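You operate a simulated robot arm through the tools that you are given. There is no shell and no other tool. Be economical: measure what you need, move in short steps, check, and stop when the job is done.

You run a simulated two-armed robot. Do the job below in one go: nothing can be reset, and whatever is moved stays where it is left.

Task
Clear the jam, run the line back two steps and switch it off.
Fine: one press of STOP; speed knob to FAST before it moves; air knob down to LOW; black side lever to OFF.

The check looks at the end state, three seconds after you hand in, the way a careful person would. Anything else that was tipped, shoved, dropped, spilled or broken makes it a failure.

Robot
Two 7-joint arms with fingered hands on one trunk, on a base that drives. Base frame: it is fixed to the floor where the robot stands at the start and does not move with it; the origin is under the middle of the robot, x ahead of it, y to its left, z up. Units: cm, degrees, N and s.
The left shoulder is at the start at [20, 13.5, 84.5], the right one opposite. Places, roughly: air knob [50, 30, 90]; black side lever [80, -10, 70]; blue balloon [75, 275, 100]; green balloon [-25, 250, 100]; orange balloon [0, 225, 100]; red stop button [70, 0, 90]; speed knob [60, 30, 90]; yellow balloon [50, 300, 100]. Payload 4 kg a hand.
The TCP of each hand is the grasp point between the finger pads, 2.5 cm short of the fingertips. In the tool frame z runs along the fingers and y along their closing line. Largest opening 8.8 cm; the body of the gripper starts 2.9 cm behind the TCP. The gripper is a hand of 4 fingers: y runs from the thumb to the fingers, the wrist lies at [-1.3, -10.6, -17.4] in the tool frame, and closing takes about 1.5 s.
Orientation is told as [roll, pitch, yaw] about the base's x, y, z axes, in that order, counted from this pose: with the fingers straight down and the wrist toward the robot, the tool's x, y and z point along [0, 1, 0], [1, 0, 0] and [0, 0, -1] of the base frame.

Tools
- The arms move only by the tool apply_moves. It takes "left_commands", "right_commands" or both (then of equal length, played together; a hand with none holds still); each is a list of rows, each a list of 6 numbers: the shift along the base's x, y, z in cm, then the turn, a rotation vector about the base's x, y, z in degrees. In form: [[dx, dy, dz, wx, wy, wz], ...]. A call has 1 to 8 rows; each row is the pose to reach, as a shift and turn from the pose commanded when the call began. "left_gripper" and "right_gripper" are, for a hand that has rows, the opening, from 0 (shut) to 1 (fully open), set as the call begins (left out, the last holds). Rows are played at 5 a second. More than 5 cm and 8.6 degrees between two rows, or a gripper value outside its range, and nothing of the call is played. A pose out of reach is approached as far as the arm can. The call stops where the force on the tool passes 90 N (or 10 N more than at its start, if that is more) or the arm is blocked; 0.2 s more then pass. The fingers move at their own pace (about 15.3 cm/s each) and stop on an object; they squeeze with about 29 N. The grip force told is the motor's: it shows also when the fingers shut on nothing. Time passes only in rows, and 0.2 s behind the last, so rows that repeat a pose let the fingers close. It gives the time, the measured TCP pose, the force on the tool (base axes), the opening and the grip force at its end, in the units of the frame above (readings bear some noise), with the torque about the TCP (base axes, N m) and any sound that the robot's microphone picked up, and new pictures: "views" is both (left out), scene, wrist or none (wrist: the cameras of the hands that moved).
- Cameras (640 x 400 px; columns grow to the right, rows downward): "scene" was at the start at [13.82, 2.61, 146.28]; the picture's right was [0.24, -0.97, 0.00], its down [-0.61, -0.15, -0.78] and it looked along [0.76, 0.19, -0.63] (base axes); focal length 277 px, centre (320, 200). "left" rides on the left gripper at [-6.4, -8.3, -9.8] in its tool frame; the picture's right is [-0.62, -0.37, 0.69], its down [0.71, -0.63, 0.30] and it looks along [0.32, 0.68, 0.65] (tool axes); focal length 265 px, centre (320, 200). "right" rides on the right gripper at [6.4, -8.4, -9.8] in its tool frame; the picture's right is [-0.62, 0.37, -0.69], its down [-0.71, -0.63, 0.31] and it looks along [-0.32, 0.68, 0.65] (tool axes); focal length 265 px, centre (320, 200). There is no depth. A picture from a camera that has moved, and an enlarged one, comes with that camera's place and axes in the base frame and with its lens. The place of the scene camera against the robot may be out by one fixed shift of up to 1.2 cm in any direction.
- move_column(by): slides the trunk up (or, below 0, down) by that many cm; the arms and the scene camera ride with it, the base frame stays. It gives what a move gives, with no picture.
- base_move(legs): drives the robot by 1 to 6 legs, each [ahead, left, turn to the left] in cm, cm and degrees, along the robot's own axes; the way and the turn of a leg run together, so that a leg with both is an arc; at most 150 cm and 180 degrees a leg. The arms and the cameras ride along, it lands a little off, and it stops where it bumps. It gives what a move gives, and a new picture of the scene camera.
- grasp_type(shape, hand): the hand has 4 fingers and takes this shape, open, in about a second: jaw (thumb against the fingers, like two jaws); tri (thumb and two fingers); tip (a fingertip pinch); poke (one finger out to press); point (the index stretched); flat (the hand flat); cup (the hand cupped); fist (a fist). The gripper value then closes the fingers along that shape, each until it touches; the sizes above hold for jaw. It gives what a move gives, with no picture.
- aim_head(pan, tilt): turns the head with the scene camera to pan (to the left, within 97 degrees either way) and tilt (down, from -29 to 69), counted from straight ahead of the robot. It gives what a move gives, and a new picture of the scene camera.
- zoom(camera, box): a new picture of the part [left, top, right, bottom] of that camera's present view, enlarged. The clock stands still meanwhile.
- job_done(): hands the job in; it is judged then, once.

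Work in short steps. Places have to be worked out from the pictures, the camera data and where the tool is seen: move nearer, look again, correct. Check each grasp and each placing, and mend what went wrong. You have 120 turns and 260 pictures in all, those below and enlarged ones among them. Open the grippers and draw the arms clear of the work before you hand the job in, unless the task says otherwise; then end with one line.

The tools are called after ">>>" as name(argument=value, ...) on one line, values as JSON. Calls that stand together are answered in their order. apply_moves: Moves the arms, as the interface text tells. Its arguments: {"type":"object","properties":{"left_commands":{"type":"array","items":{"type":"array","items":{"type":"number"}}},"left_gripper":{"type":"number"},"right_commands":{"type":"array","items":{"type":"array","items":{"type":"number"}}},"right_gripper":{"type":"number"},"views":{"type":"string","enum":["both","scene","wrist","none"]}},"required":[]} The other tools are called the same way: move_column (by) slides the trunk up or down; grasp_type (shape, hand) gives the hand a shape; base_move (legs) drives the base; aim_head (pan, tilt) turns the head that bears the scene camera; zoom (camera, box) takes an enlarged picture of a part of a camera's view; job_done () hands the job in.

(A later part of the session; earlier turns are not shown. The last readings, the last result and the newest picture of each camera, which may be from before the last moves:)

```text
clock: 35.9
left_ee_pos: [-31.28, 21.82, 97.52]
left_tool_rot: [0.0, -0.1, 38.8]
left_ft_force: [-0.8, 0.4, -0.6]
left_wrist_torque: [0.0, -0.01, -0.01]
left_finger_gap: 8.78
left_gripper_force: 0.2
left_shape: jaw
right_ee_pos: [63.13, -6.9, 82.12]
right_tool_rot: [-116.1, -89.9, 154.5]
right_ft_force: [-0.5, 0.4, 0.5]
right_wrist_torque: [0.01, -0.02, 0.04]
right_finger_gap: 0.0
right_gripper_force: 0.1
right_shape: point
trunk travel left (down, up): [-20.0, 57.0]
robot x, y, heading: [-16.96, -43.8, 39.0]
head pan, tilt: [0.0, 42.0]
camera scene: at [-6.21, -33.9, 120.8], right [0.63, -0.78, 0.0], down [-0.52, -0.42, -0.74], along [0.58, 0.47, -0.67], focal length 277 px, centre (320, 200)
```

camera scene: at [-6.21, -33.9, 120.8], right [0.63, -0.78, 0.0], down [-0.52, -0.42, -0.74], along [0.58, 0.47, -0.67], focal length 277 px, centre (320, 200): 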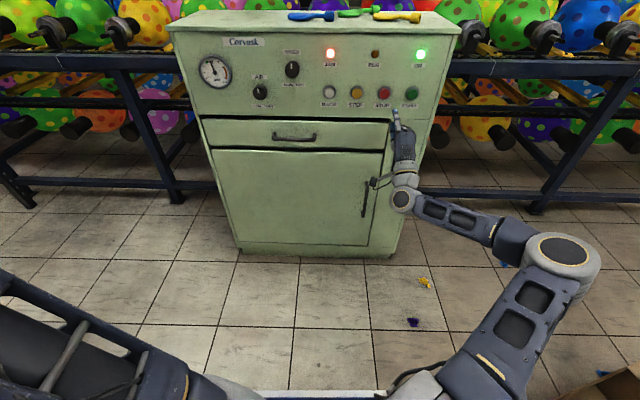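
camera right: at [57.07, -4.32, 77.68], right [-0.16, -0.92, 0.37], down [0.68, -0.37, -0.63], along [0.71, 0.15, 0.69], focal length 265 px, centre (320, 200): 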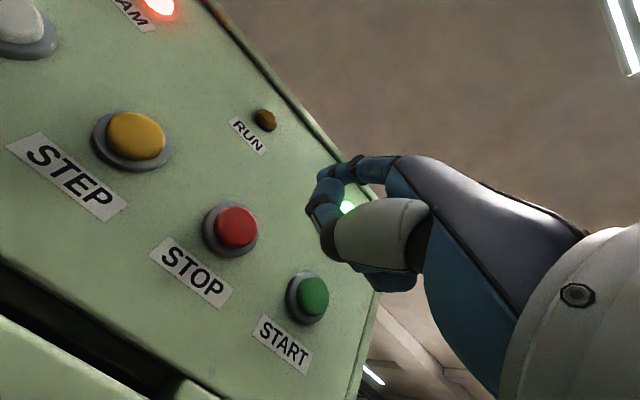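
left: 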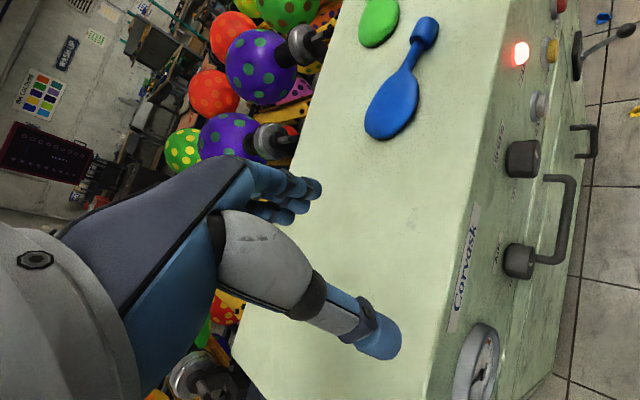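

Reach is now clean. I raise the head's gaze and check the tip against STOP.

>>> aim_head(pan=0, tilt=26)

>>> zoom(camera="scene", box=[220, 130, 460, 280])

>>> zoom(camera="right", box=[0, 0, 640, 400])

```text
clock: 36.7
left_ee_pos: [-31.17, 21.63, 97.53]
left_tool_rot: [-0.1, 0.0, 38.9]
left_ft_force: [0.0, 0.1, -0.7]
left_wrist_torque: [-0.05, -0.05, -0.01]
left_finger_gap: 8.78
left_gripper_force: 0.1
left_shape: jaw
right_ee_pos: [63.08, -6.91, 82.15]
right_tool_rot: [-129.5, -89.9, 167.9]
right_ft_force: [-0.9, -0.6, -0.9]
right_wrist_torque: [-0.02, 0.01, 0.0]
right_finger_gap: 0.01
right_gripper_force: 0.0
right_shape: point
trunk travel left (down, up): [-20.0, 57.0]
robot x, y, heading: [-17.1, -43.19, 38.6]
head pan, tilt: [0.0, 26.0]
camera scene: at [-5.57, -33.39, 123.27], right [0.63, -0.78, 0.0], down [-0.34, -0.28, -0.9], along [0.7, 0.56, -0.44], focal length 277 px, centre (320, 200)
```

scene: 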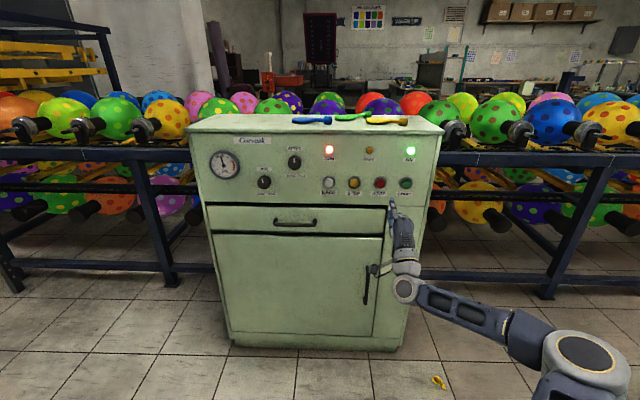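

```text
2.67 times, centred on (340, 205) of scene
camera zoom: at [-5.57, -33.39, 123.27], right [0.63, -0.78, 0.0], down [-0.34, -0.28, -0.9], along [0.7, 0.56, -0.44], focal length 739 px, centre (267, 187)
```

zoom: 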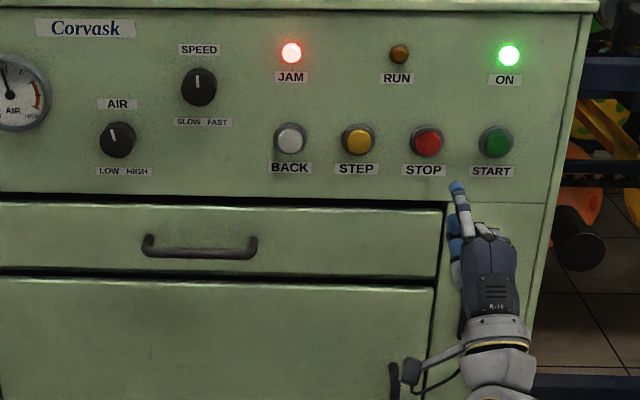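

```text
1.00 times, centred on (320, 200) of right (not enlarged: the box is as wide or as high as the picture)
camera zoom: at [51.34, -7.93, 73.87], right [-0.16, -0.92, 0.37], down [0.68, -0.37, -0.63], along [0.71, 0.15, 0.68], focal length 265 px, centre (320, 200)
```

zoom: 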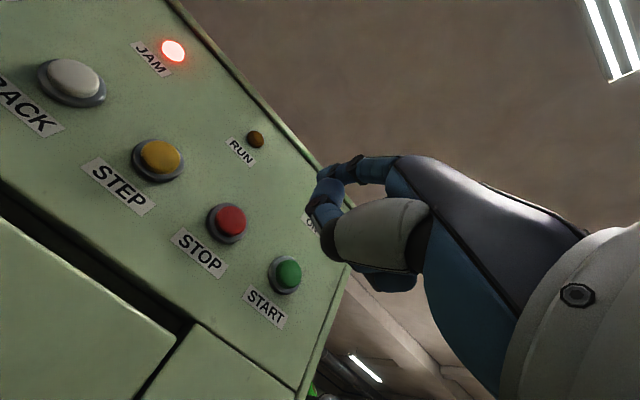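

The tip is about 11.9 cm short of STOP, 1.2 cm to its right and 0.9 cm low. I correct this and advance 9 cm.

>>> apply_moves(right_commands=[[-0.75, 0.95, 0.9, 0, 0, 0], [2, 3.2, 0.9, 0, 0, 0], [4.7, 5.3, 0.9, 0, 0, 0], [6.25, 6.5, 0.9, 0, 0, 0], [6.25, 6.5, 0.9, 0, 0, 0]], views="wrist")

>>> zoom(camera="scene", box=[340, 150, 440, 220])

```text
clock: 37.9
left_ee_pos: [-31.17, 21.78, 97.53]
left_tool_rot: [0.0, 0.0, 38.9]
left_ft_force: [0.8, 0.8, 0.1]
left_wrist_torque: [-0.05, 0.01, 0.0]
left_finger_gap: 8.78
left_gripper_force: 0.0
left_shape: jaw
right_ee_pos: [66.43, -7.12, 83.79]
right_tool_rot: [-114.3, -89.9, 152.7]
right_ft_force: [-0.6, 0.8, -0.3]
right_wrist_torque: [0.01, 0.02, 0.01]
right_finger_gap: 0.02
right_gripper_force: 0.1
right_shape: point
right hand out of reach, approached as far as the arm can: row 2, 3, 4, 5
trunk travel left (down, up): [-20.0, 57.0]
robot x, y, heading: [-16.79, -43.56, 39.0]
head pan, tilt: [0.0, 26.0]
camera right: at [54.71, -8.11, 75.42], right [-0.16, -0.92, 0.37], down [0.68, -0.37, -0.63], along [0.71, 0.15, 0.68], focal length 265 px, centre (320, 200)
```

right: 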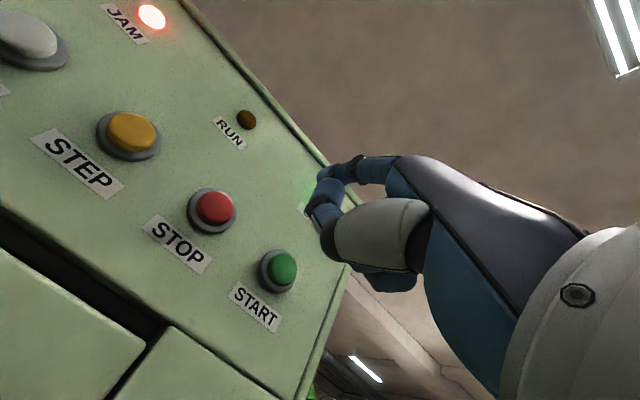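

```text
5.71 times, centred on (390, 185) of scene
camera zoom: at [-5.57, -33.39, 123.27], right [0.63, -0.78, 0.0], down [-0.34, -0.27, -0.9], along [0.7, 0.56, -0.44], focal length 1583 px, centre (-80, 286)
```

zoom: 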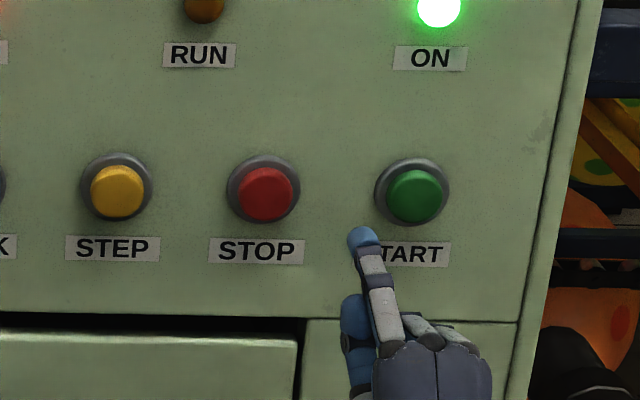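

The limit is against leftward reach, so I move the base left 20 cm (and back 5) to put the buttons on the arm's own side.

>>> base_move(legs=[[-8, 0, 0], [0, 20, 0]])

```text
clock: 40.1
left_ee_pos: [-50.27, 32.29, 97.63]
left_tool_rot: [-0.1, 0.0, 38.9]
left_ft_force: [0.6, -0.3, 0.1]
left_wrist_torque: [-0.01, -0.01, 0.0]
left_finger_gap: 8.8
left_gripper_force: 0.1
left_shape: jaw
right_ee_pos: [47.35, 3.71, 83.8]
right_tool_rot: [-116.7, -89.9, 155.1]
right_ft_force: [1.0, -0.5, -0.2]
right_wrist_torque: [0.02, -0.01, 0.03]
right_finger_gap: 0.0
right_gripper_force: 0.1
right_shape: point
trunk travel left (down, up): [-20.0, 57.0]
robot x, y, heading: [-35.62, -33.14, 38.8]
head pan, tilt: [0.0, 26.0]
camera scene: at [-24.57, -22.76, 123.27], right [0.63, -0.78, 0.0], down [-0.34, -0.28, -0.9], along [0.7, 0.56, -0.44], focal length 277 px, centre (320, 200)
```

scene: 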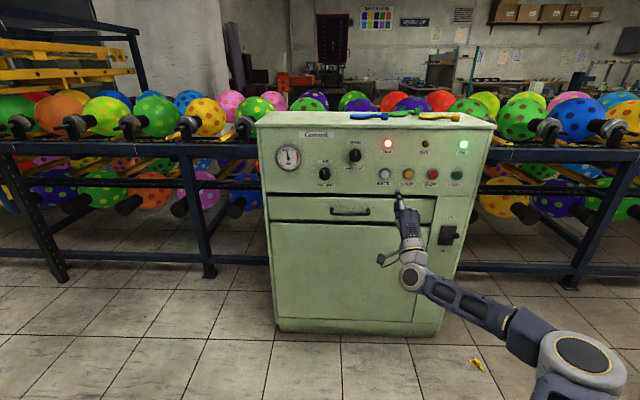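

I move right 17 cm and forward 12 cm, to about 5 cm before STOP.

>>> apply_moves(right_commands=[[3, -3.5, -0.2, 0, 0, 0], [6, -7, -0.5, 0, 0, 0], [9, -10.5, -0.6, 0, 0, 0], [12, -11, -0.6, 0, 0, 0], [15, -9.3, -0.6, 0, 0, 0], [18, -7.3, -0.6, 0, 0, 0], [20, -5.7, -0.6, 0, 0, 0], [20, -5.7, -0.6, 0, 0, 0]], views="wrist")

>>> zoom(camera="scene", box=[370, 140, 500, 230])

```text
clock: 41.9
left_ee_pos: [-50.2, 32.29, 97.68]
left_tool_rot: [0.0, 0.0, 38.9]
left_ft_force: [-0.4, 0.0, -0.1]
left_wrist_torque: [-0.02, 0.0, 0.01]
left_finger_gap: 8.78
left_gripper_force: 0.0
left_shape: jaw
right_ee_pos: [61.35, -6.43, 83.61]
right_tool_rot: [-96.9, -89.9, 135.3]
right_ft_force: [-0.6, 0.0, -0.1]
right_wrist_torque: [0.0, 0.0, -0.01]
right_finger_gap: 0.0
right_gripper_force: 0.0
right_shape: point
right hand out of reach, approached as far as the arm can: row 5, 6, 7, 8
trunk travel left (down, up): [-20.0, 57.0]
robot x, y, heading: [-35.8, -32.96, 38.7]
head pan, tilt: [0.0, 26.0]
camera right: at [49.54, -7.5, 75.22], right [-0.16, -0.92, 0.37], down [0.68, -0.37, -0.63], along [0.71, 0.15, 0.68], focal length 265 px, centre (320, 200)
```

right: 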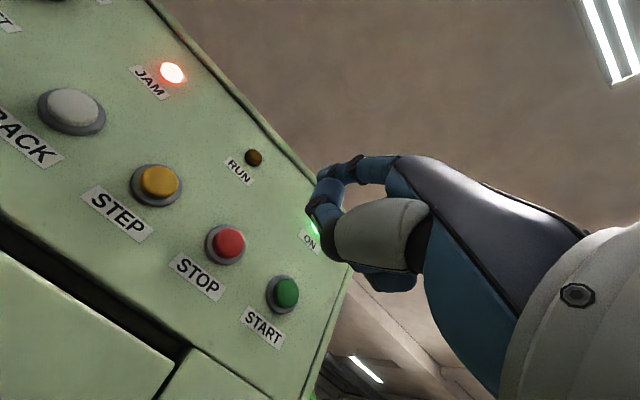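

```text
4.44 times, centred on (435, 185) of scene
camera zoom: at [-24.57, -22.76, 123.27], right [0.63, -0.78, 0.0], down [-0.34, -0.28, -0.9], along [0.7, 0.56, -0.44], focal length 1231 px, centre (-191, 267)
```

zoom: 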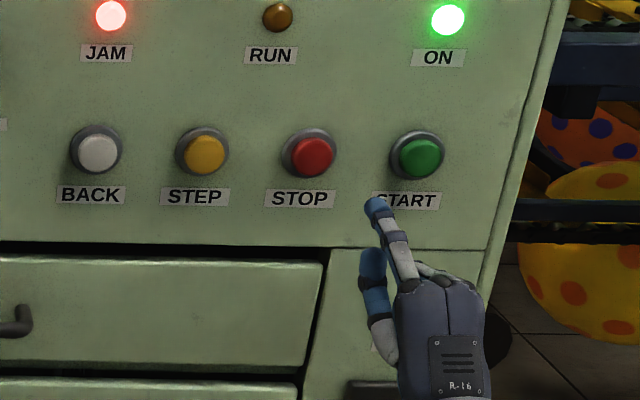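

Now it is at full extension. I drive the base forward 8 cm.

>>> base_move(legs=[[8, 0, 0]])

>>> zoom(camera="scene", box=[370, 140, 500, 230])

```text
clock: 43.0
left_ee_pos: [-43.81, 37.42, 97.68]
left_tool_rot: [0.0, 0.0, 38.8]
left_ft_force: [0.7, -0.1, 0.3]
left_wrist_torque: [0.03, 0.02, -0.05]
left_finger_gap: 8.78
left_gripper_force: 0.0
left_shape: jaw
right_ee_pos: [67.62, -1.26, 83.7]
right_tool_rot: [-97.2, -89.9, 135.7]
right_ft_force: [1.1, 0.5, -0.2]
right_wrist_torque: [0.03, -0.04, 0.01]
right_finger_gap: 0.0
right_gripper_force: 0.1
right_shape: point
trunk travel left (down, up): [-20.0, 57.0]
robot x, y, heading: [-29.36, -28.01, 38.8]
head pan, tilt: [0.0, 26.0]
camera scene: at [-18.18, -17.61, 123.27], right [0.63, -0.78, 0.0], down [-0.34, -0.28, -0.9], along [0.7, 0.56, -0.44], focal length 277 px, centre (320, 200)
```

scene: 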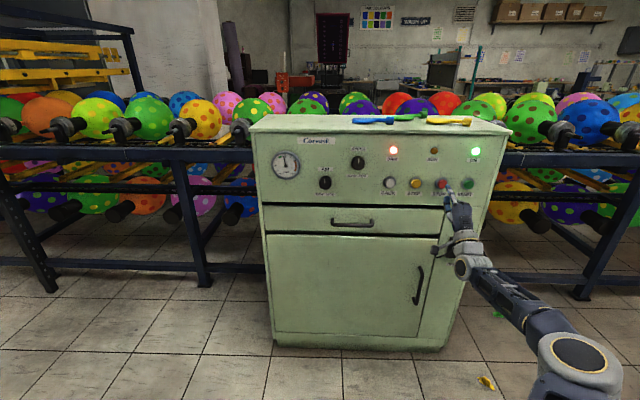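

```text
4.44 times, centred on (435, 185) of scene
camera zoom: at [-18.18, -17.61, 123.27], right [0.63, -0.78, 0.0], down [-0.34, -0.28, -0.9], along [0.7, 0.56, -0.44], focal length 1231 px, centre (-191, 267)
```

zoom: 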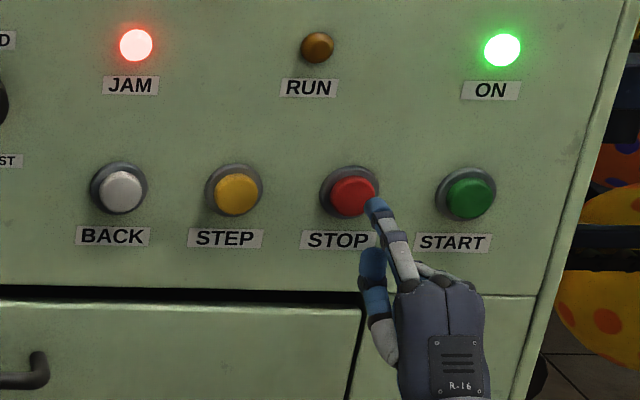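

The tip is about 4.8 cm short of STOP, 0.9 cm high and 0.5 cm left. I correct and advance to just before contact.

>>> apply_moves(right_commands=[[0.3, -0.4, -0.9, 0, 0, 0], [1.9, 0.9, -0.9, 0, 0, 0], [3.2, 1.9, -0.9, 0, 0, 0], [3.2, 1.9, -0.9, 0, 0, 0]], views="wrist")

>>> zoom(camera="scene", box=[370, 140, 500, 230])

```text
clock: 44.0
left_ee_pos: [-43.94, 37.56, 97.66]
left_tool_rot: [0.0, -0.1, 38.9]
left_ft_force: [0.0, 1.5, 0.0]
left_wrist_torque: [0.0, -0.04, -0.02]
left_finger_gap: 8.76
left_gripper_force: 0.1
left_shape: jaw
right_ee_pos: [67.95, -1.67, 82.9]
right_tool_rot: [-82.6, -89.9, 121.1]
right_ft_force: [-0.6, 0.7, 0.4]
right_wrist_torque: [0.01, 0.0, 0.0]
right_finger_gap: 0.0
right_gripper_force: 0.1
right_shape: point
right hand out of reach, approached as far as the arm can: row 2, 3, 4
trunk travel left (down, up): [-20.0, 57.0]
robot x, y, heading: [-29.45, -28.18, 39.4]
head pan, tilt: [0.0, 26.0]
camera right: at [56.14, -2.81, 74.48], right [-0.16, -0.92, 0.37], down [0.68, -0.37, -0.63], along [0.71, 0.15, 0.68], focal length 265 px, centre (320, 200)
```

right: 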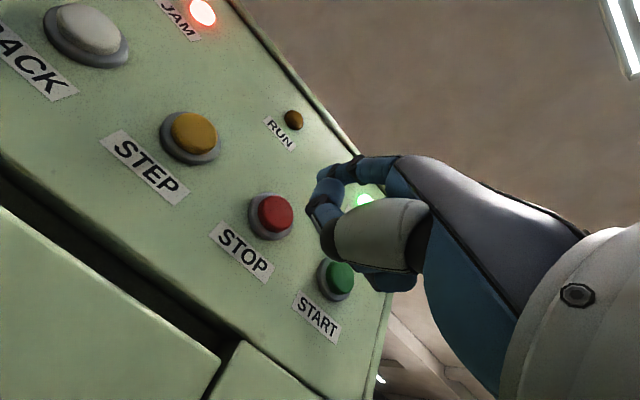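

```text
4.44 times, centred on (435, 185) of scene
camera zoom: at [-18.18, -17.61, 123.27], right [0.63, -0.78, 0.0], down [-0.34, -0.28, -0.9], along [0.7, 0.56, -0.44], focal length 1231 px, centre (-191, 267)
```

zoom: 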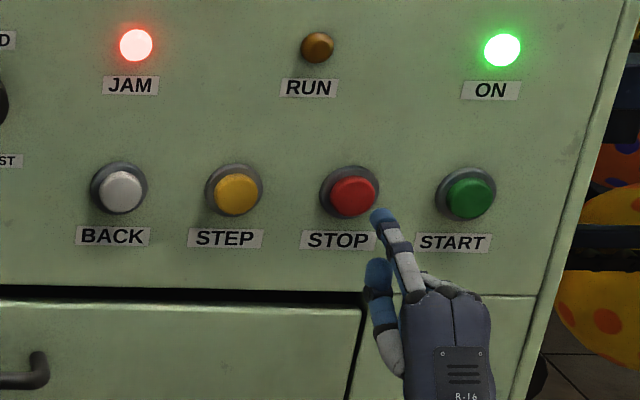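

The arm is still at full stretch. I retract the hand 10 cm, then drive the base forward 12 cm.

>>> apply_moves(right_commands=[[-3.9, -3.1, 0, 0, 0, 0], [-7.8, -6.2, 0, 0, 0, 0]], views="none")

>>> base_move(legs=[[12, 0, 0]])

>>> zoom(camera="scene", box=[370, 150, 500, 240])

```text
clock: 44.6
left_ee_pos: [-44.0, 37.43, 97.54]
left_tool_rot: [0.1, 0.0, 38.9]
left_ft_force: [0.2, -0.2, -0.6]
left_wrist_torque: [-0.02, -0.01, 0.03]
left_finger_gap: 8.8
left_gripper_force: 0.0
left_shape: jaw
right_ee_pos: [60.22, -7.62, 82.92]
right_tool_rot: [-92.8, -90.0, 131.3]
right_ft_force: [0.2, 0.0, -0.4]
right_wrist_torque: [-0.03, 0.0, 0.02]
right_finger_gap: 0.0
right_gripper_force: 0.1
right_shape: point
trunk travel left (down, up): [-20.0, 57.0]
robot x, y, heading: [-29.5, -27.77, 38.6]
head pan, tilt: [0.0, 26.0]
```

```text
clock: 45.8
left_ee_pos: [-34.56, 45.19, 97.54]
left_tool_rot: [0.0, 0.1, 39.1]
left_ft_force: [-1.0, 0.4, 0.1]
left_wrist_torque: [0.0, 0.02, 0.01]
left_finger_gap: 8.8
left_gripper_force: 0.0
left_shape: jaw
right_ee_pos: [69.62, -0.07, 82.92]
right_tool_rot: [-96.6, -89.9, 135.1]
right_ft_force: [0.3, 1.0, 0.2]
right_wrist_torque: [-0.01, 0.01, 0.0]
right_finger_gap: 0.01
right_gripper_force: 0.1
right_shape: point
trunk travel left (down, up): [-20.0, 57.0]
robot x, y, heading: [-20.32, -19.8, 39.0]
head pan, tilt: [0.0, 26.0]
camera scene: at [-8.81, -10.03, 123.27], right [0.63, -0.78, 0.0], down [-0.34, -0.28, -0.9], along [0.7, 0.56, -0.44], focal length 277 px, centre (320, 200)
```

scene: 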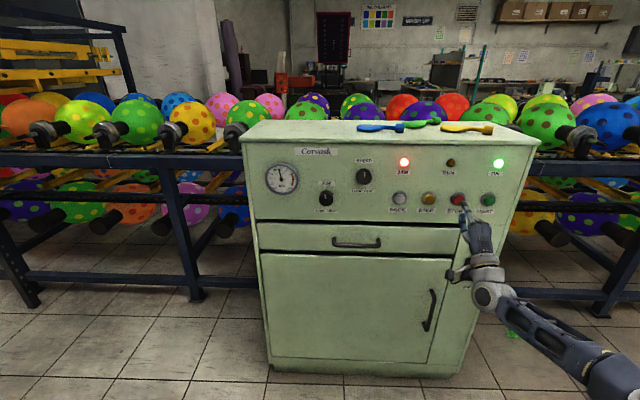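

```text
4.44 times, centred on (435, 195) of scene
camera zoom: at [-8.81, -10.03, 123.27], right [0.63, -0.78, 0.0], down [-0.34, -0.28, -0.9], along [0.7, 0.56, -0.44], focal length 1231 px, centre (-191, 222)
```

zoom: 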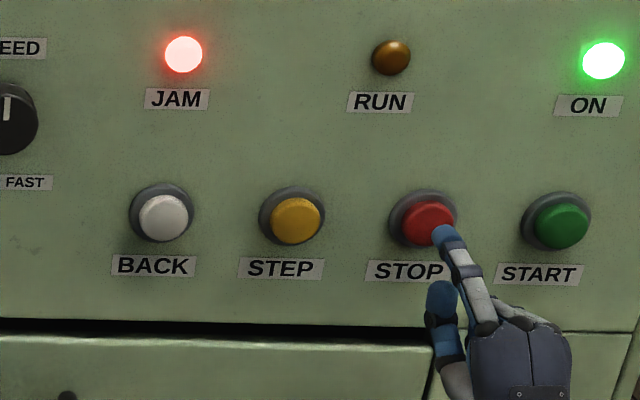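

The tip is lined up, about 2.3 cm before the cap. I press in small rows and watch the force and JAM lamp.

>>> apply_moves(right_commands=[[1.3, 0.7, 0, 0, 0, 0], [1.75, 1.05, 0, 0, 0, 0], [2.15, 1.35, 0, 0, 0, 0], [2.45, 1.6, 0, 0, 0, 0]], views="wrist")

>>> zoom(camera="scene", box=[370, 150, 500, 240])

```text
clock: 46.8
left_ee_pos: [-34.66, 45.03, 97.6]
left_tool_rot: [0.0, 0.0, 39.0]
left_ft_force: [-0.5, -0.5, -0.4]
left_wrist_torque: [-0.02, 0.02, 0.02]
left_finger_gap: 8.8
left_gripper_force: 0.1
left_shape: jaw
right_ee_pos: [72.09, 1.38, 82.86]
right_tool_rot: [-98.0, -89.9, 136.5]
right_ft_force: [-2.4, -2.4, -0.1]
right_wrist_torque: [0.1, -0.09, 0.04]
right_finger_gap: 0.0
right_gripper_force: 0.1
right_shape: point
trunk travel left (down, up): [-20.0, 57.0]
robot x, y, heading: [-20.02, -19.95, 39.0]
head pan, tilt: [0.0, 26.0]
camera right: at [60.36, 0.38, 74.48], right [-0.16, -0.92, 0.37], down [0.68, -0.37, -0.63], along [0.71, 0.15, 0.68], focal length 265 px, centre (320, 200)
```

right: 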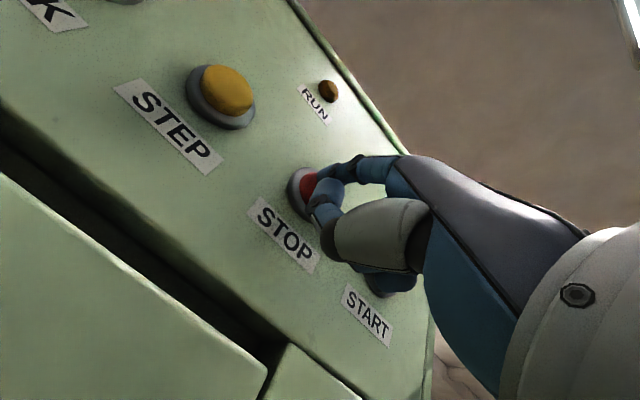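

```text
4.44 times, centred on (435, 195) of scene
camera zoom: at [-8.81, -10.03, 123.27], right [0.63, -0.78, 0.0], down [-0.34, -0.28, -0.9], along [0.7, 0.56, -0.44], focal length 1231 px, centre (-191, 222)
```

zoom: 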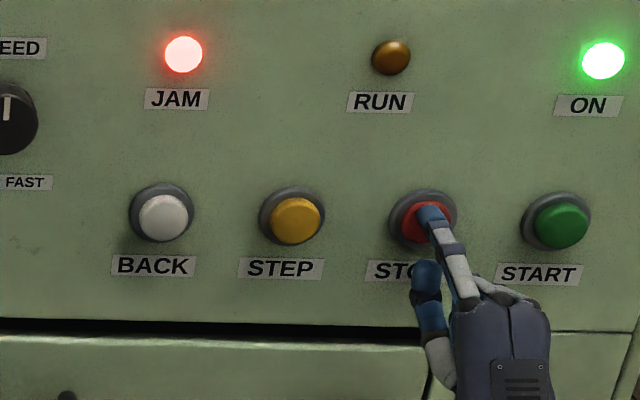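

Contact at about 3 N, right on the cap. I push on in small increments.

>>> apply_moves(right_commands=[[0.25, 0.2, 0, 0, 0, 0], [0.45, 0.35, 0, 0, 0, 0]], views="none")

>>> zoom(camera="scene", box=[370, 150, 500, 240])

```text
clock: 47.4
left_ee_pos: [-34.6, 45.03, 97.64]
left_tool_rot: [0.0, 0.0, 38.9]
left_ft_force: [-0.5, 0.3, -0.3]
left_wrist_torque: [-0.01, 0.01, 0.0]
left_finger_gap: 8.79
left_gripper_force: 0.1
left_shape: jaw
right_ee_pos: [72.55, 1.75, 82.84]
right_tool_rot: [-119.0, -89.9, 157.5]
right_ft_force: [-12.4, -10.6, -5.9]
right_wrist_torque: [0.46, -0.69, 0.17]
right_finger_gap: 0.0
right_gripper_force: 0.1
right_shape: point
trunk travel left (down, up): [-20.0, 57.0]
robot x, y, heading: [-20.27, -20.25, 38.9]
head pan, tilt: [0.0, 26.0]
heard: click
```

```text
4.44 times, centred on (435, 195) of scene
camera zoom: at [-8.83, -10.06, 123.27], right [0.63, -0.78, 0.0], down [-0.34, -0.28, -0.9], along [0.7, 0.56, -0.44], focal length 1231 px, centre (-191, 222)
```

zoom: 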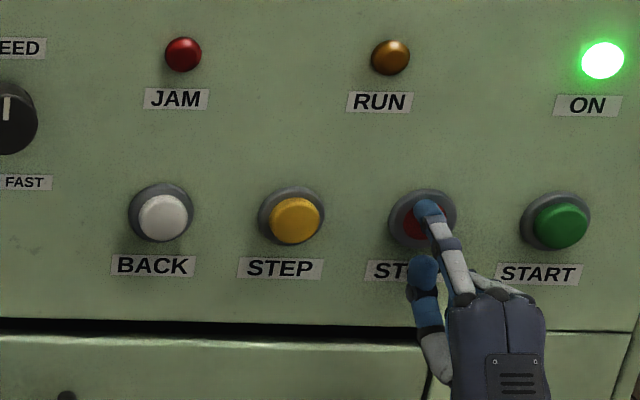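

JAM is out with one click. I retract the hand in one stroke.

>>> apply_moves(right_commands=[[-3.5, -2.8, 0, 0, 0, 0], [-7, -5.6, 0, 0, 0, 0], [-10.5, -8.4, 0, 0, 0, 0]], views="none")

>>> base_move(legs=[[0, 22, 0]])

>>> grasp_type(shape="jaw", hand="right")

>>> zoom(camera="scene", box=[280, 130, 560, 305])

>>> zoom(camera="right", box=[0, 0, 640, 400])

```text
clock: 48.2
left_ee_pos: [-34.61, 45.1, 97.56]
left_tool_rot: [0.0, 0.1, 39.0]
left_ft_force: [-0.2, 0.1, -0.2]
left_wrist_torque: [-0.02, 0.01, 0.02]
left_finger_gap: 8.78
left_gripper_force: 0.0
left_shape: jaw
right_ee_pos: [62.11, -6.53, 82.79]
right_tool_rot: [-97.3, -89.9, 135.9]
right_ft_force: [0.1, 0.1, 0.2]
right_wrist_torque: [0.02, 0.03, 0.04]
right_finger_gap: 8.05
right_gripper_force: 0.1
right_shape: point
trunk travel left (down, up): [-20.0, 57.0]
robot x, y, heading: [-20.32, -19.68, 39.0]
head pan, tilt: [0.0, 26.0]
```

```text
clock: 50.0
left_ee_pos: [-49.03, 62.55, 97.66]
left_tool_rot: [0.0, 0.0, 39.2]
left_ft_force: [0.0, 0.8, 0.0]
left_wrist_torque: [0.01, 0.01, -0.01]
left_finger_gap: 8.79
left_gripper_force: 0.1
left_shape: jaw
right_ee_pos: [47.79, 11.31, 82.88]
right_tool_rot: [-98.2, -90.0, 137.2]
right_ft_force: [-0.1, 0.3, -1.8]
right_wrist_torque: [-0.01, -0.02, 0.01]
right_finger_gap: 8.06
right_gripper_force: 0.1
right_shape: point
trunk travel left (down, up): [-20.0, 57.0]
robot x, y, heading: [-34.32, -2.63, 39.3]
head pan, tilt: [0.0, 26.0]
camera scene: at [-23.08, 7.55, 123.27], right [0.63, -0.77, 0.0], down [-0.34, -0.28, -0.9], along [0.7, 0.57, -0.44], focal length 277 px, centre (320, 200)
```

scene: 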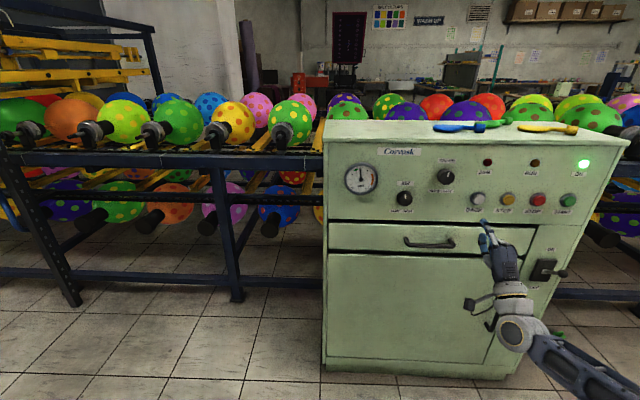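

```text
clock: 50.9
left_ee_pos: [-49.11, 62.42, 97.66]
left_tool_rot: [-0.1, 0.1, 39.2]
left_ft_force: [0.4, 0.5, 0.7]
left_wrist_torque: [-0.01, -0.01, 0.01]
left_finger_gap: 8.79
left_gripper_force: 0.0
left_shape: jaw
right_ee_pos: [47.93, 11.4, 82.85]
right_tool_rot: [-99.6, -89.9, 138.5]
right_ft_force: [0.4, -0.1, -0.6]
right_wrist_torque: [0.02, 0.0, 0.0]
right_finger_gap: 8.79
right_gripper_force: 0.0
right_shape: jaw
trunk travel left (down, up): [-20.0, 57.0]
robot x, y, heading: [-34.55, -2.99, 39.4]
head pan, tilt: [0.0, 26.0]
```

```text
2.29 times, centred on (420, 218) of scene
camera zoom: at [-23.08, 7.55, 123.27], right [0.63, -0.77, 0.0], down [-0.34, -0.28, -0.9], along [0.7, 0.57, -0.44], focal length 633 px, centre (91, 160)
```

zoom: 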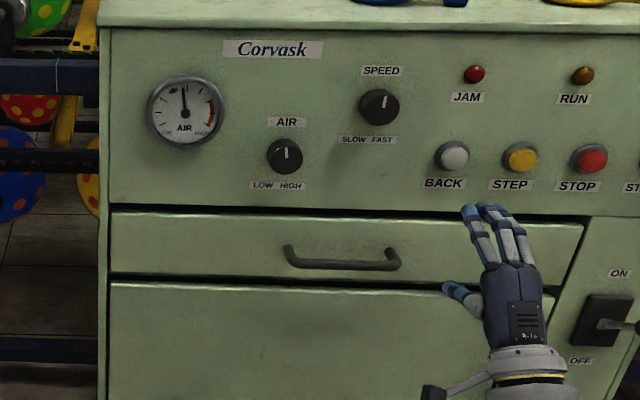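

```text
1.00 times, centred on (320, 200) of right (not enlarged: the box is as wide or as high as the picture)
camera zoom: at [36.07, 10.2, 74.46], right [-0.15, -0.92, 0.37], down [0.69, -0.37, -0.63], along [0.71, 0.16, 0.68], focal length 265 px, centre (320, 200)
```

zoom: 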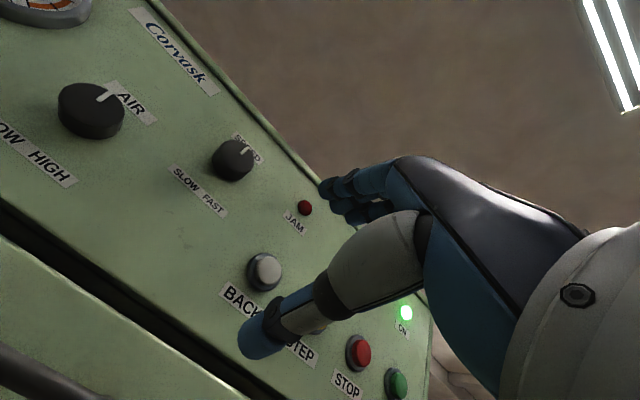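

Both knobs point to 12 o'clock: SPEED is at about [56.3, 26.4, 94.7] and AIR at [50.2, 35.3, 87.9]. I bring the open jaw in front of SPEED, pre-rolled 40° counter-clockwise, so the clockwise turn to FAST has room.

>>> apply_moves(right_commands=[[0.4, 2, 2.4, -6.2, -5, 0], [0.8, 4, 4.8, -12.5, -10, 0], [1.1, 6, 7.1, -18.7, -15, 0], [1.5, 8, 9.5, -25, -20, 0], [1.8, 9.7, 11.8, -31.2, -25, 0], [1.8, 9.7, 11.8, -31.2, -25, 0]])

>>> zoom(camera="scene", box=[360, 120, 520, 220])

```text
clock: 52.2
left_ee_pos: [-49.22, 62.54, 97.65]
left_tool_rot: [-0.1, -0.1, 39.3]
left_ft_force: [-0.2, -0.1, 0.1]
left_wrist_torque: [-0.01, 0.01, -0.01]
left_finger_gap: 8.79
left_gripper_force: 0.1
left_shape: jaw
right_ee_pos: [49.71, 21.04, 94.7]
right_tool_rot: [-89.9, -49.7, 128.6]
right_ft_force: [-0.1, 0.1, 0.1]
right_wrist_torque: [0.0, 0.03, 0.04]
right_finger_gap: 8.77
right_gripper_force: 0.0
right_shape: jaw
trunk travel left (down, up): [-20.0, 57.0]
robot x, y, heading: [-34.1, -2.24, 39.0]
head pan, tilt: [0.0, 26.0]
camera scene: at [-23.08, 7.55, 123.27], right [0.63, -0.77, 0.0], down [-0.34, -0.28, -0.9], along [0.7, 0.57, -0.44], focal length 277 px, centre (320, 200)
camera right: at [42.23, 14.54, 84.1], right [-0.39, -0.62, 0.68], down [0.83, -0.55, -0.02], along [0.39, 0.56, 0.73], focal length 265 px, centre (320, 200)
```

scene: 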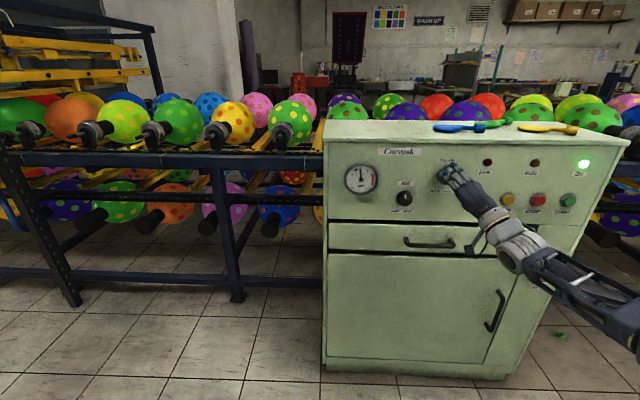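
right: 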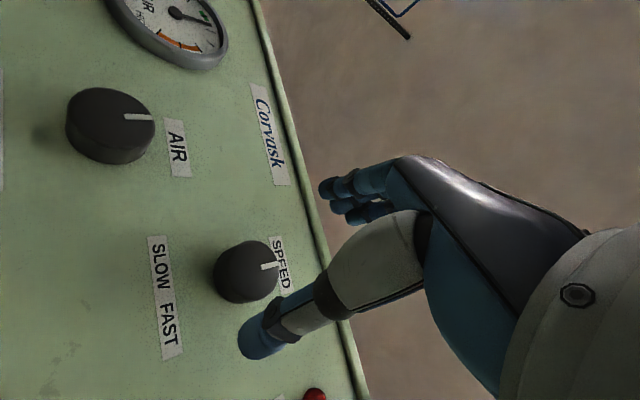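

```text
4.00 times, centred on (440, 170) of scene
camera zoom: at [-23.08, 7.55, 123.27], right [0.63, -0.77, 0.0], down [-0.34, -0.28, -0.9], along [0.7, 0.57, -0.44], focal length 1108 px, centre (-160, 320)
```

zoom: 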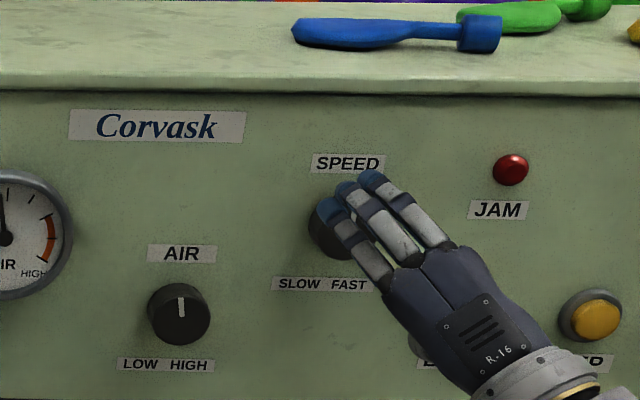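

The wrist view confirms the knob axis. I advance 5 cm and look.

>>> apply_moves(right_commands=[[1.3, 1.05, 0, 0, 0, 0], [2.6, 2.1, 0, 0, 0, 0], [3.9, 3.1, 0, 0, 0, 0]], views="wrist")

>>> zoom(camera="scene", box=[400, 130, 496, 190])

```text
clock: 53.0
left_ee_pos: [-49.1, 62.46, 97.68]
left_tool_rot: [-0.1, -0.1, 39.1]
left_ft_force: [0.3, -0.2, -0.2]
left_wrist_torque: [0.02, 0.01, 0.02]
left_finger_gap: 8.78
left_gripper_force: 0.0
left_shape: jaw
right_ee_pos: [53.62, 24.1, 94.58]
right_tool_rot: [-89.8, -50.1, 128.7]
right_ft_force: [-0.2, 0.1, -0.4]
right_wrist_torque: [0.0, 0.02, 0.04]
right_finger_gap: 8.73
right_gripper_force: 0.0
right_shape: jaw
trunk travel left (down, up): [-20.0, 57.0]
robot x, y, heading: [-34.32, -2.65, 39.3]
head pan, tilt: [0.0, 26.0]
camera right: at [46.17, 17.55, 84.06], right [-0.39, -0.62, 0.68], down [0.83, -0.55, -0.02], along [0.39, 0.56, 0.73], focal length 265 px, centre (320, 200)
```

right: 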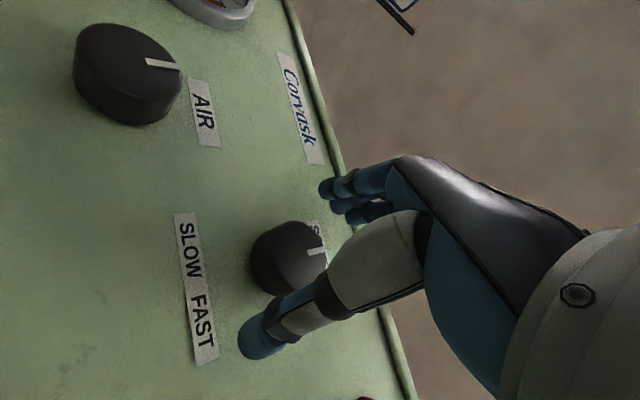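

```text
6.67 times, centred on (448, 160) of scene
camera zoom: at [-23.08, 7.55, 123.28], right [0.63, -0.77, 0.0], down [-0.34, -0.28, -0.9], along [0.7, 0.57, -0.44], focal length 1847 px, centre (-533, 467)
```

zoom: 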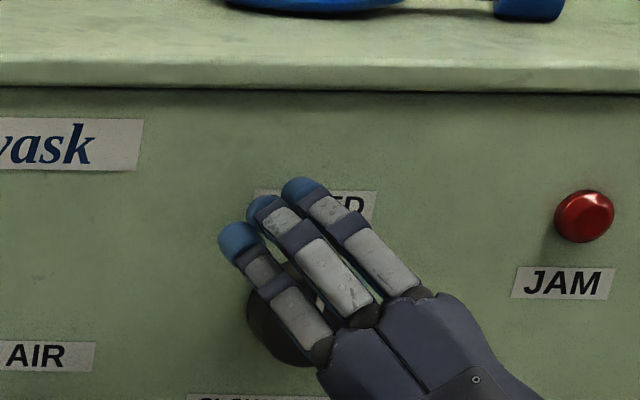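

I advance 2.2 cm more and close on the knob.

>>> apply_moves(right_commands=[[0.9, 0.7, 0, 0, 0, 0], [1.75, 1.4, 0, 0, 0, 0]], views="none")

>>> apply_moves(right_commands=[[0, 0, 0, 0, 0, 0], [0, 0, 0, 0, 0, 0], [0, 0, 0, 0, 0, 0], [0, 0, 0, 0, 0, 0], [0, 0, 0, 0, 0, 0], [0, 0, 0, 0, 0, 0]], right_gripper=0, views="both")

```text
clock: 53.6
left_ee_pos: [-49.19, 62.47, 97.7]
left_tool_rot: [-0.1, 0.0, 39.2]
left_ft_force: [0.1, -0.8, -0.1]
left_wrist_torque: [-0.01, 0.01, -0.01]
left_finger_gap: 8.82
left_gripper_force: 0.0
left_shape: jaw
right_ee_pos: [55.35, 25.4, 94.74]
right_tool_rot: [-90.0, -49.9, 128.7]
right_ft_force: [-9.4, -6.4, -0.9]
right_wrist_torque: [0.19, -0.19, 0.13]
right_finger_gap: 8.71
right_gripper_force: 0.0
right_shape: jaw
trunk travel left (down, up): [-20.0, 57.0]
robot x, y, heading: [-34.54, -2.35, 39.2]
head pan, tilt: [0.0, 26.0]
```

```text
clock: 55.0
left_ee_pos: [-49.19, 62.44, 97.68]
left_tool_rot: [0.0, -0.2, 39.1]
left_ft_force: [-0.8, 0.4, 0.6]
left_wrist_torque: [0.01, 0.01, 0.02]
left_finger_gap: 8.79
left_gripper_force: 0.0
left_shape: jaw
right_ee_pos: [55.28, 25.15, 94.79]
right_tool_rot: [-90.0, -49.9, 128.8]
right_ft_force: [-64.0, -47.5, -11.5]
right_wrist_torque: [-1.71, 2.64, -2.57]
right_finger_gap: 5.0
right_gripper_force: 28.2
right_shape: jaw
trunk travel left (down, up): [-20.0, 57.0]
robot x, y, heading: [-34.44, -2.56, 39.2]
head pan, tilt: [0.0, 26.0]
camera scene: at [-23.21, 7.44, 123.29], right [0.63, -0.77, 0.0], down [-0.34, -0.28, -0.9], along [0.7, 0.57, -0.44], focal length 277 px, centre (320, 200)
camera right: at [47.83, 18.72, 84.27], right [-0.39, -0.62, 0.68], down [0.83, -0.55, -0.02], along [0.39, 0.56, 0.73], focal length 265 px, centre (320, 200)
```

scene: 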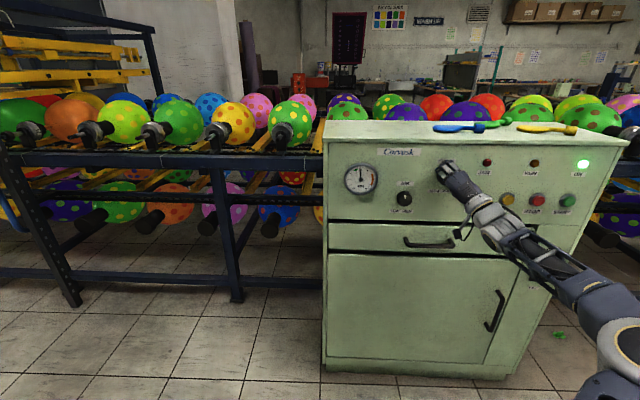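
right: 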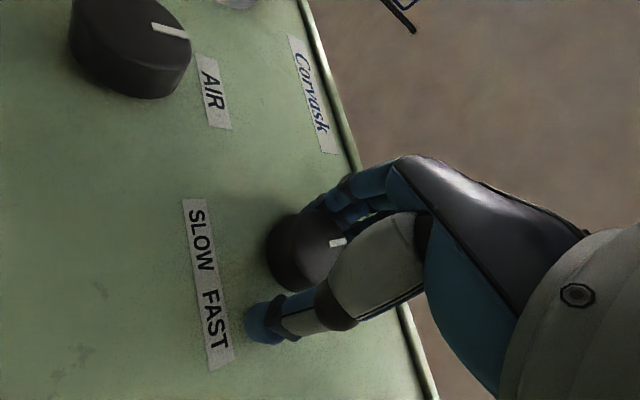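

The knob is gripped at a 5.0 cm gap, but the fingertips press the panel at about 80 N. I ease back 0.5 cm.

>>> apply_moves(right_commands=[[-0.25, -0.2, 0, 0, 0, 0], [-0.5, -0.4, 0, 0, 0, 0]], views="none")

```text
clock: 55.6
left_ee_pos: [-49.04, 62.54, 97.67]
left_tool_rot: [0.0, 0.0, 39.4]
left_ft_force: [0.4, -0.4, -1.0]
left_wrist_torque: [-0.06, -0.02, -0.02]
left_finger_gap: 8.81
left_gripper_force: 0.1
left_shape: jaw
right_ee_pos: [54.91, 25.3, 94.47]
right_tool_rot: [-89.6, -50.0, 128.3]
right_ft_force: [14.6, -1.6, -4.3]
right_wrist_torque: [-0.01, 0.07, -0.2]
right_finger_gap: 3.84
right_gripper_force: 28.7
right_shape: jaw
trunk travel left (down, up): [-20.0, 57.0]
robot x, y, heading: [-34.51, -2.26, 39.5]
head pan, tilt: [0.0, 26.0]
```

Force is relieved and the gap is 3.8 cm. I turn clockwise 24° about the panel normal and check that the pointer follows.

>>> apply_moves(right_commands=[[0, 0, 0, 6.2, 5, 0], [0, 0, 0, 12.5, 10, 0], [0, 0, 0, 18.7, 15, 0]], views="wrist")

>>> zoom(camera="scene", box=[400, 140, 496, 200])

```text
clock: 56.5
left_ee_pos: [-49.09, 62.47, 97.58]
left_tool_rot: [0.0, 0.0, 39.2]
left_ft_force: [0.2, 0.8, 0.3]
left_wrist_torque: [0.0, 0.02, 0.01]
left_finger_gap: 8.78
left_gripper_force: 0.0
left_shape: jaw
right_ee_pos: [54.78, 25.13, 94.6]
right_tool_rot: [-89.6, -73.9, 128.4]
right_ft_force: [20.7, 6.5, -5.3]
right_wrist_torque: [0.0, -0.06, 0.0]
right_finger_gap: 3.72
right_gripper_force: 28.8
right_shape: jaw
trunk travel left (down, up): [-20.0, 57.0]
robot x, y, heading: [-34.27, -2.42, 39.1]
head pan, tilt: [0.0, 26.0]
camera right: at [44.65, 22.02, 84.77], right [-0.23, -0.82, 0.53], down [0.78, -0.48, -0.41], along [0.59, 0.31, 0.75], focal length 265 px, centre (320, 200)
```

right: 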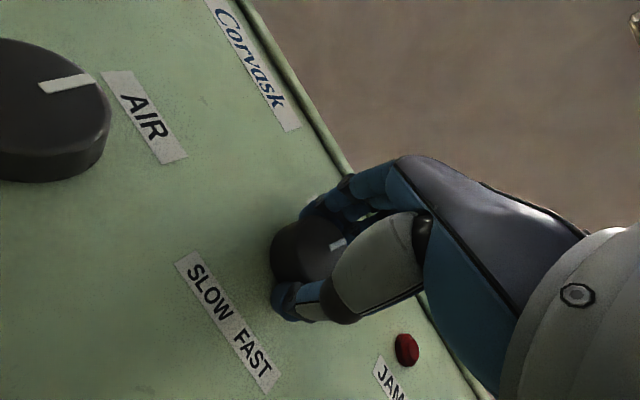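

```text
6.67 times, centred on (448, 170) of scene
camera zoom: at [-23.01, 7.58, 123.26], right [0.63, -0.77, 0.0], down [-0.34, -0.28, -0.9], along [0.7, 0.57, -0.44], focal length 1847 px, centre (-533, 400)
```

zoom: 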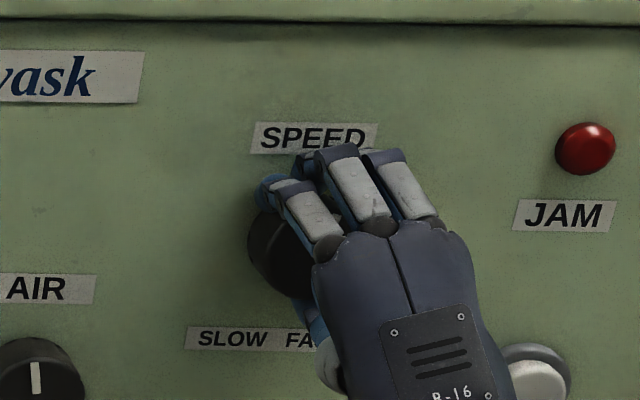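

I zoom in to see whether the pointer followed.

>>> zoom(camera="right", box=[240, 180, 400, 340])

```text
2.50 times, centred on (320, 260) of right
camera zoom: at [44.65, 22.02, 84.77], right [-0.23, -0.82, 0.53], down [0.78, -0.48, -0.41], along [0.59, 0.31, 0.75], focal length 664 px, centre (320, 50)
```

zoom: 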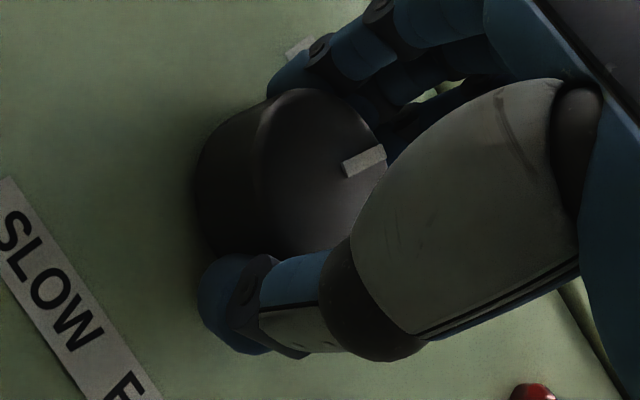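

The knob hasn't clearly followed yet. I turn another 24° and compare.

>>> apply_moves(right_commands=[[0, 0, 0, 6.2, 5, 0], [0, 0, 0, 12.5, 10, 0], [0, 0, 0, 18.7, 15, 0]], views="none")

>>> zoom(camera="right", box=[200, 140, 440, 340])

```text
clock: 57.2
left_ee_pos: [-48.95, 62.51, 97.62]
left_tool_rot: [0.0, 0.0, 39.2]
left_ft_force: [0.4, 0.2, 0.0]
left_wrist_torque: [-0.05, 0.02, 0.0]
left_finger_gap: 8.79
left_gripper_force: 0.0
left_shape: jaw
right_ee_pos: [54.7, 25.05, 94.78]
right_tool_rot: [90.0, -82.0, -51.2]
right_ft_force: [17.1, 6.6, -4.2]
right_wrist_torque: [0.05, -0.09, -0.08]
right_finger_gap: 3.65
right_gripper_force: 29.1
right_shape: jaw
trunk travel left (down, up): [-20.0, 57.0]
robot x, y, heading: [-34.18, -2.61, 39.6]
head pan, tilt: [0.0, 26.0]
```

```text
2.00 times, centred on (320, 240) of right
camera zoom: at [42.33, 24.83, 87.23], right [-0.12, -0.95, 0.28], down [0.63, -0.29, -0.72], along [0.77, 0.09, 0.63], focal length 531 px, centre (320, 120)
```

zoom: 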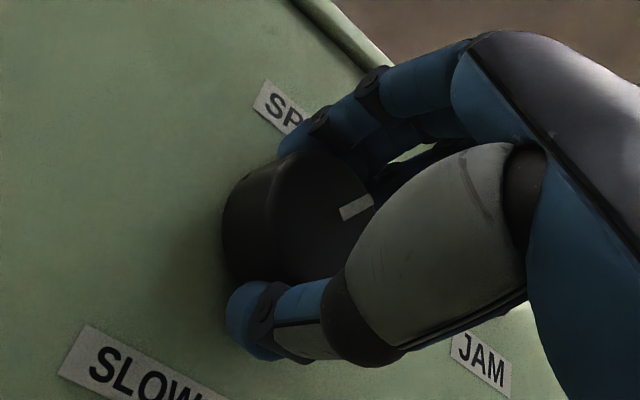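

The pointer stays fixed relative to the hand, so the knob is turning, about 35–45° so far. I continue 24° more and watch for a stop or click.

>>> apply_moves(right_commands=[[0, 0, 0, 6.2, 5, 0], [0, 0, 0, 12.5, 10, 0], [0, 0, 0, 18.7, 15, 0]], views="none")

>>> zoom(camera="right", box=[200, 140, 440, 340])

>>> zoom(camera="scene", box=[400, 140, 496, 200])

```text
clock: 58.0
left_ee_pos: [-49.1, 62.48, 97.58]
left_tool_rot: [0.0, 0.0, 39.2]
left_ft_force: [-0.1, -0.9, -0.3]
left_wrist_torque: [0.0, 0.0, 0.02]
left_finger_gap: 8.78
left_gripper_force: 0.1
left_shape: jaw
right_ee_pos: [54.79, 25.11, 94.69]
right_tool_rot: [90.1, -58.0, -51.3]
right_ft_force: [13.9, 3.8, -1.4]
right_wrist_torque: [0.08, -0.16, -0.18]
right_finger_gap: 3.65
right_gripper_force: 29.1
right_shape: jaw
trunk travel left (down, up): [-20.0, 57.0]
robot x, y, heading: [-34.34, -2.51, 39.3]
head pan, tilt: [0.0, 26.0]
```

```text
2.00 times, centred on (320, 240) of right
camera zoom: at [40.89, 26.67, 90.94], right [-0.09, -1.0, -0.02], down [0.41, -0.02, -0.91], along [0.91, -0.09, 0.41], focal length 531 px, centre (320, 120)
```

zoom: 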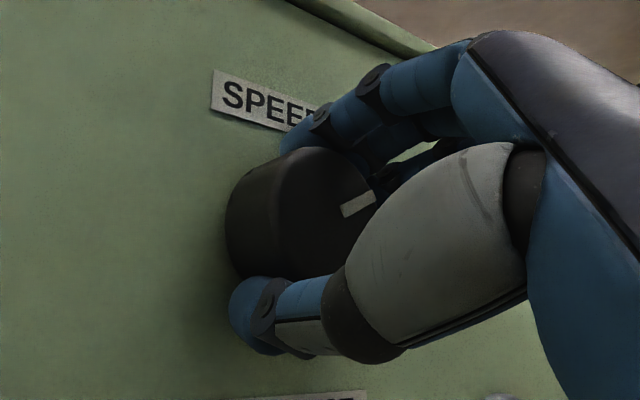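

```text
6.67 times, centred on (448, 170) of scene
camera zoom: at [-23.04, 7.56, 123.27], right [0.63, -0.77, 0.0], down [-0.34, -0.28, -0.9], along [0.7, 0.57, -0.44], focal length 1847 px, centre (-533, 400)
```

zoom: 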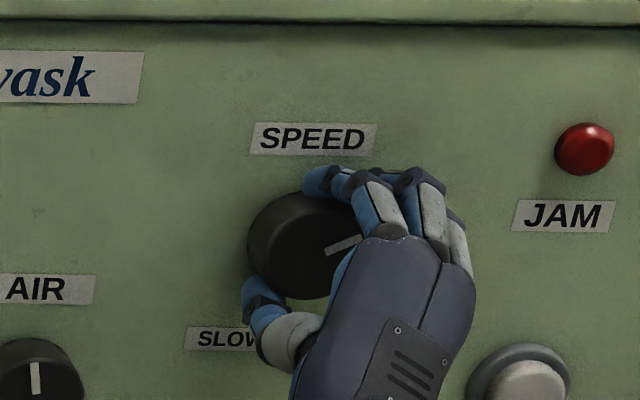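

The pointer is now at about 70° clockwise, almost at 3 o'clock, with no stop yet. I continue another 24°.

>>> apply_moves(right_commands=[[0, 0, 0, 6.2, 5, 0], [0, 0, 0, 12.5, 10, 0], [0, 0, 0, 18.7, 15, 0]], views="none")

>>> zoom(camera="scene", box=[400, 140, 496, 200])

```text
clock: 58.9
left_ee_pos: [-49.18, 62.45, 97.74]
left_tool_rot: [-0.1, 0.0, 39.2]
left_ft_force: [-0.4, -0.6, 0.1]
left_wrist_torque: [-0.03, 0.01, -0.02]
left_finger_gap: 8.78
left_gripper_force: 0.1
left_shape: jaw
right_ee_pos: [54.75, 24.98, 94.58]
right_tool_rot: [90.1, -34.1, -51.3]
right_ft_force: [13.3, 1.8, 3.1]
right_wrist_torque: [0.06, -0.15, -0.27]
right_finger_gap: 3.64
right_gripper_force: 28.8
right_shape: jaw
trunk travel left (down, up): [-20.0, 57.0]
robot x, y, heading: [-34.5, -2.93, 39.1]
head pan, tilt: [0.0, 26.0]
```

```text
6.67 times, centred on (448, 170) of scene
camera zoom: at [-23.05, 7.56, 123.27], right [0.63, -0.77, 0.0], down [-0.34, -0.28, -0.9], along [0.7, 0.57, -0.44], focal length 1847 px, centre (-533, 400)
```

zoom: 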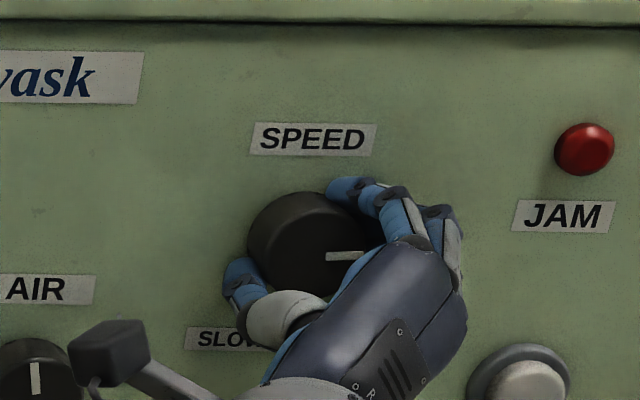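

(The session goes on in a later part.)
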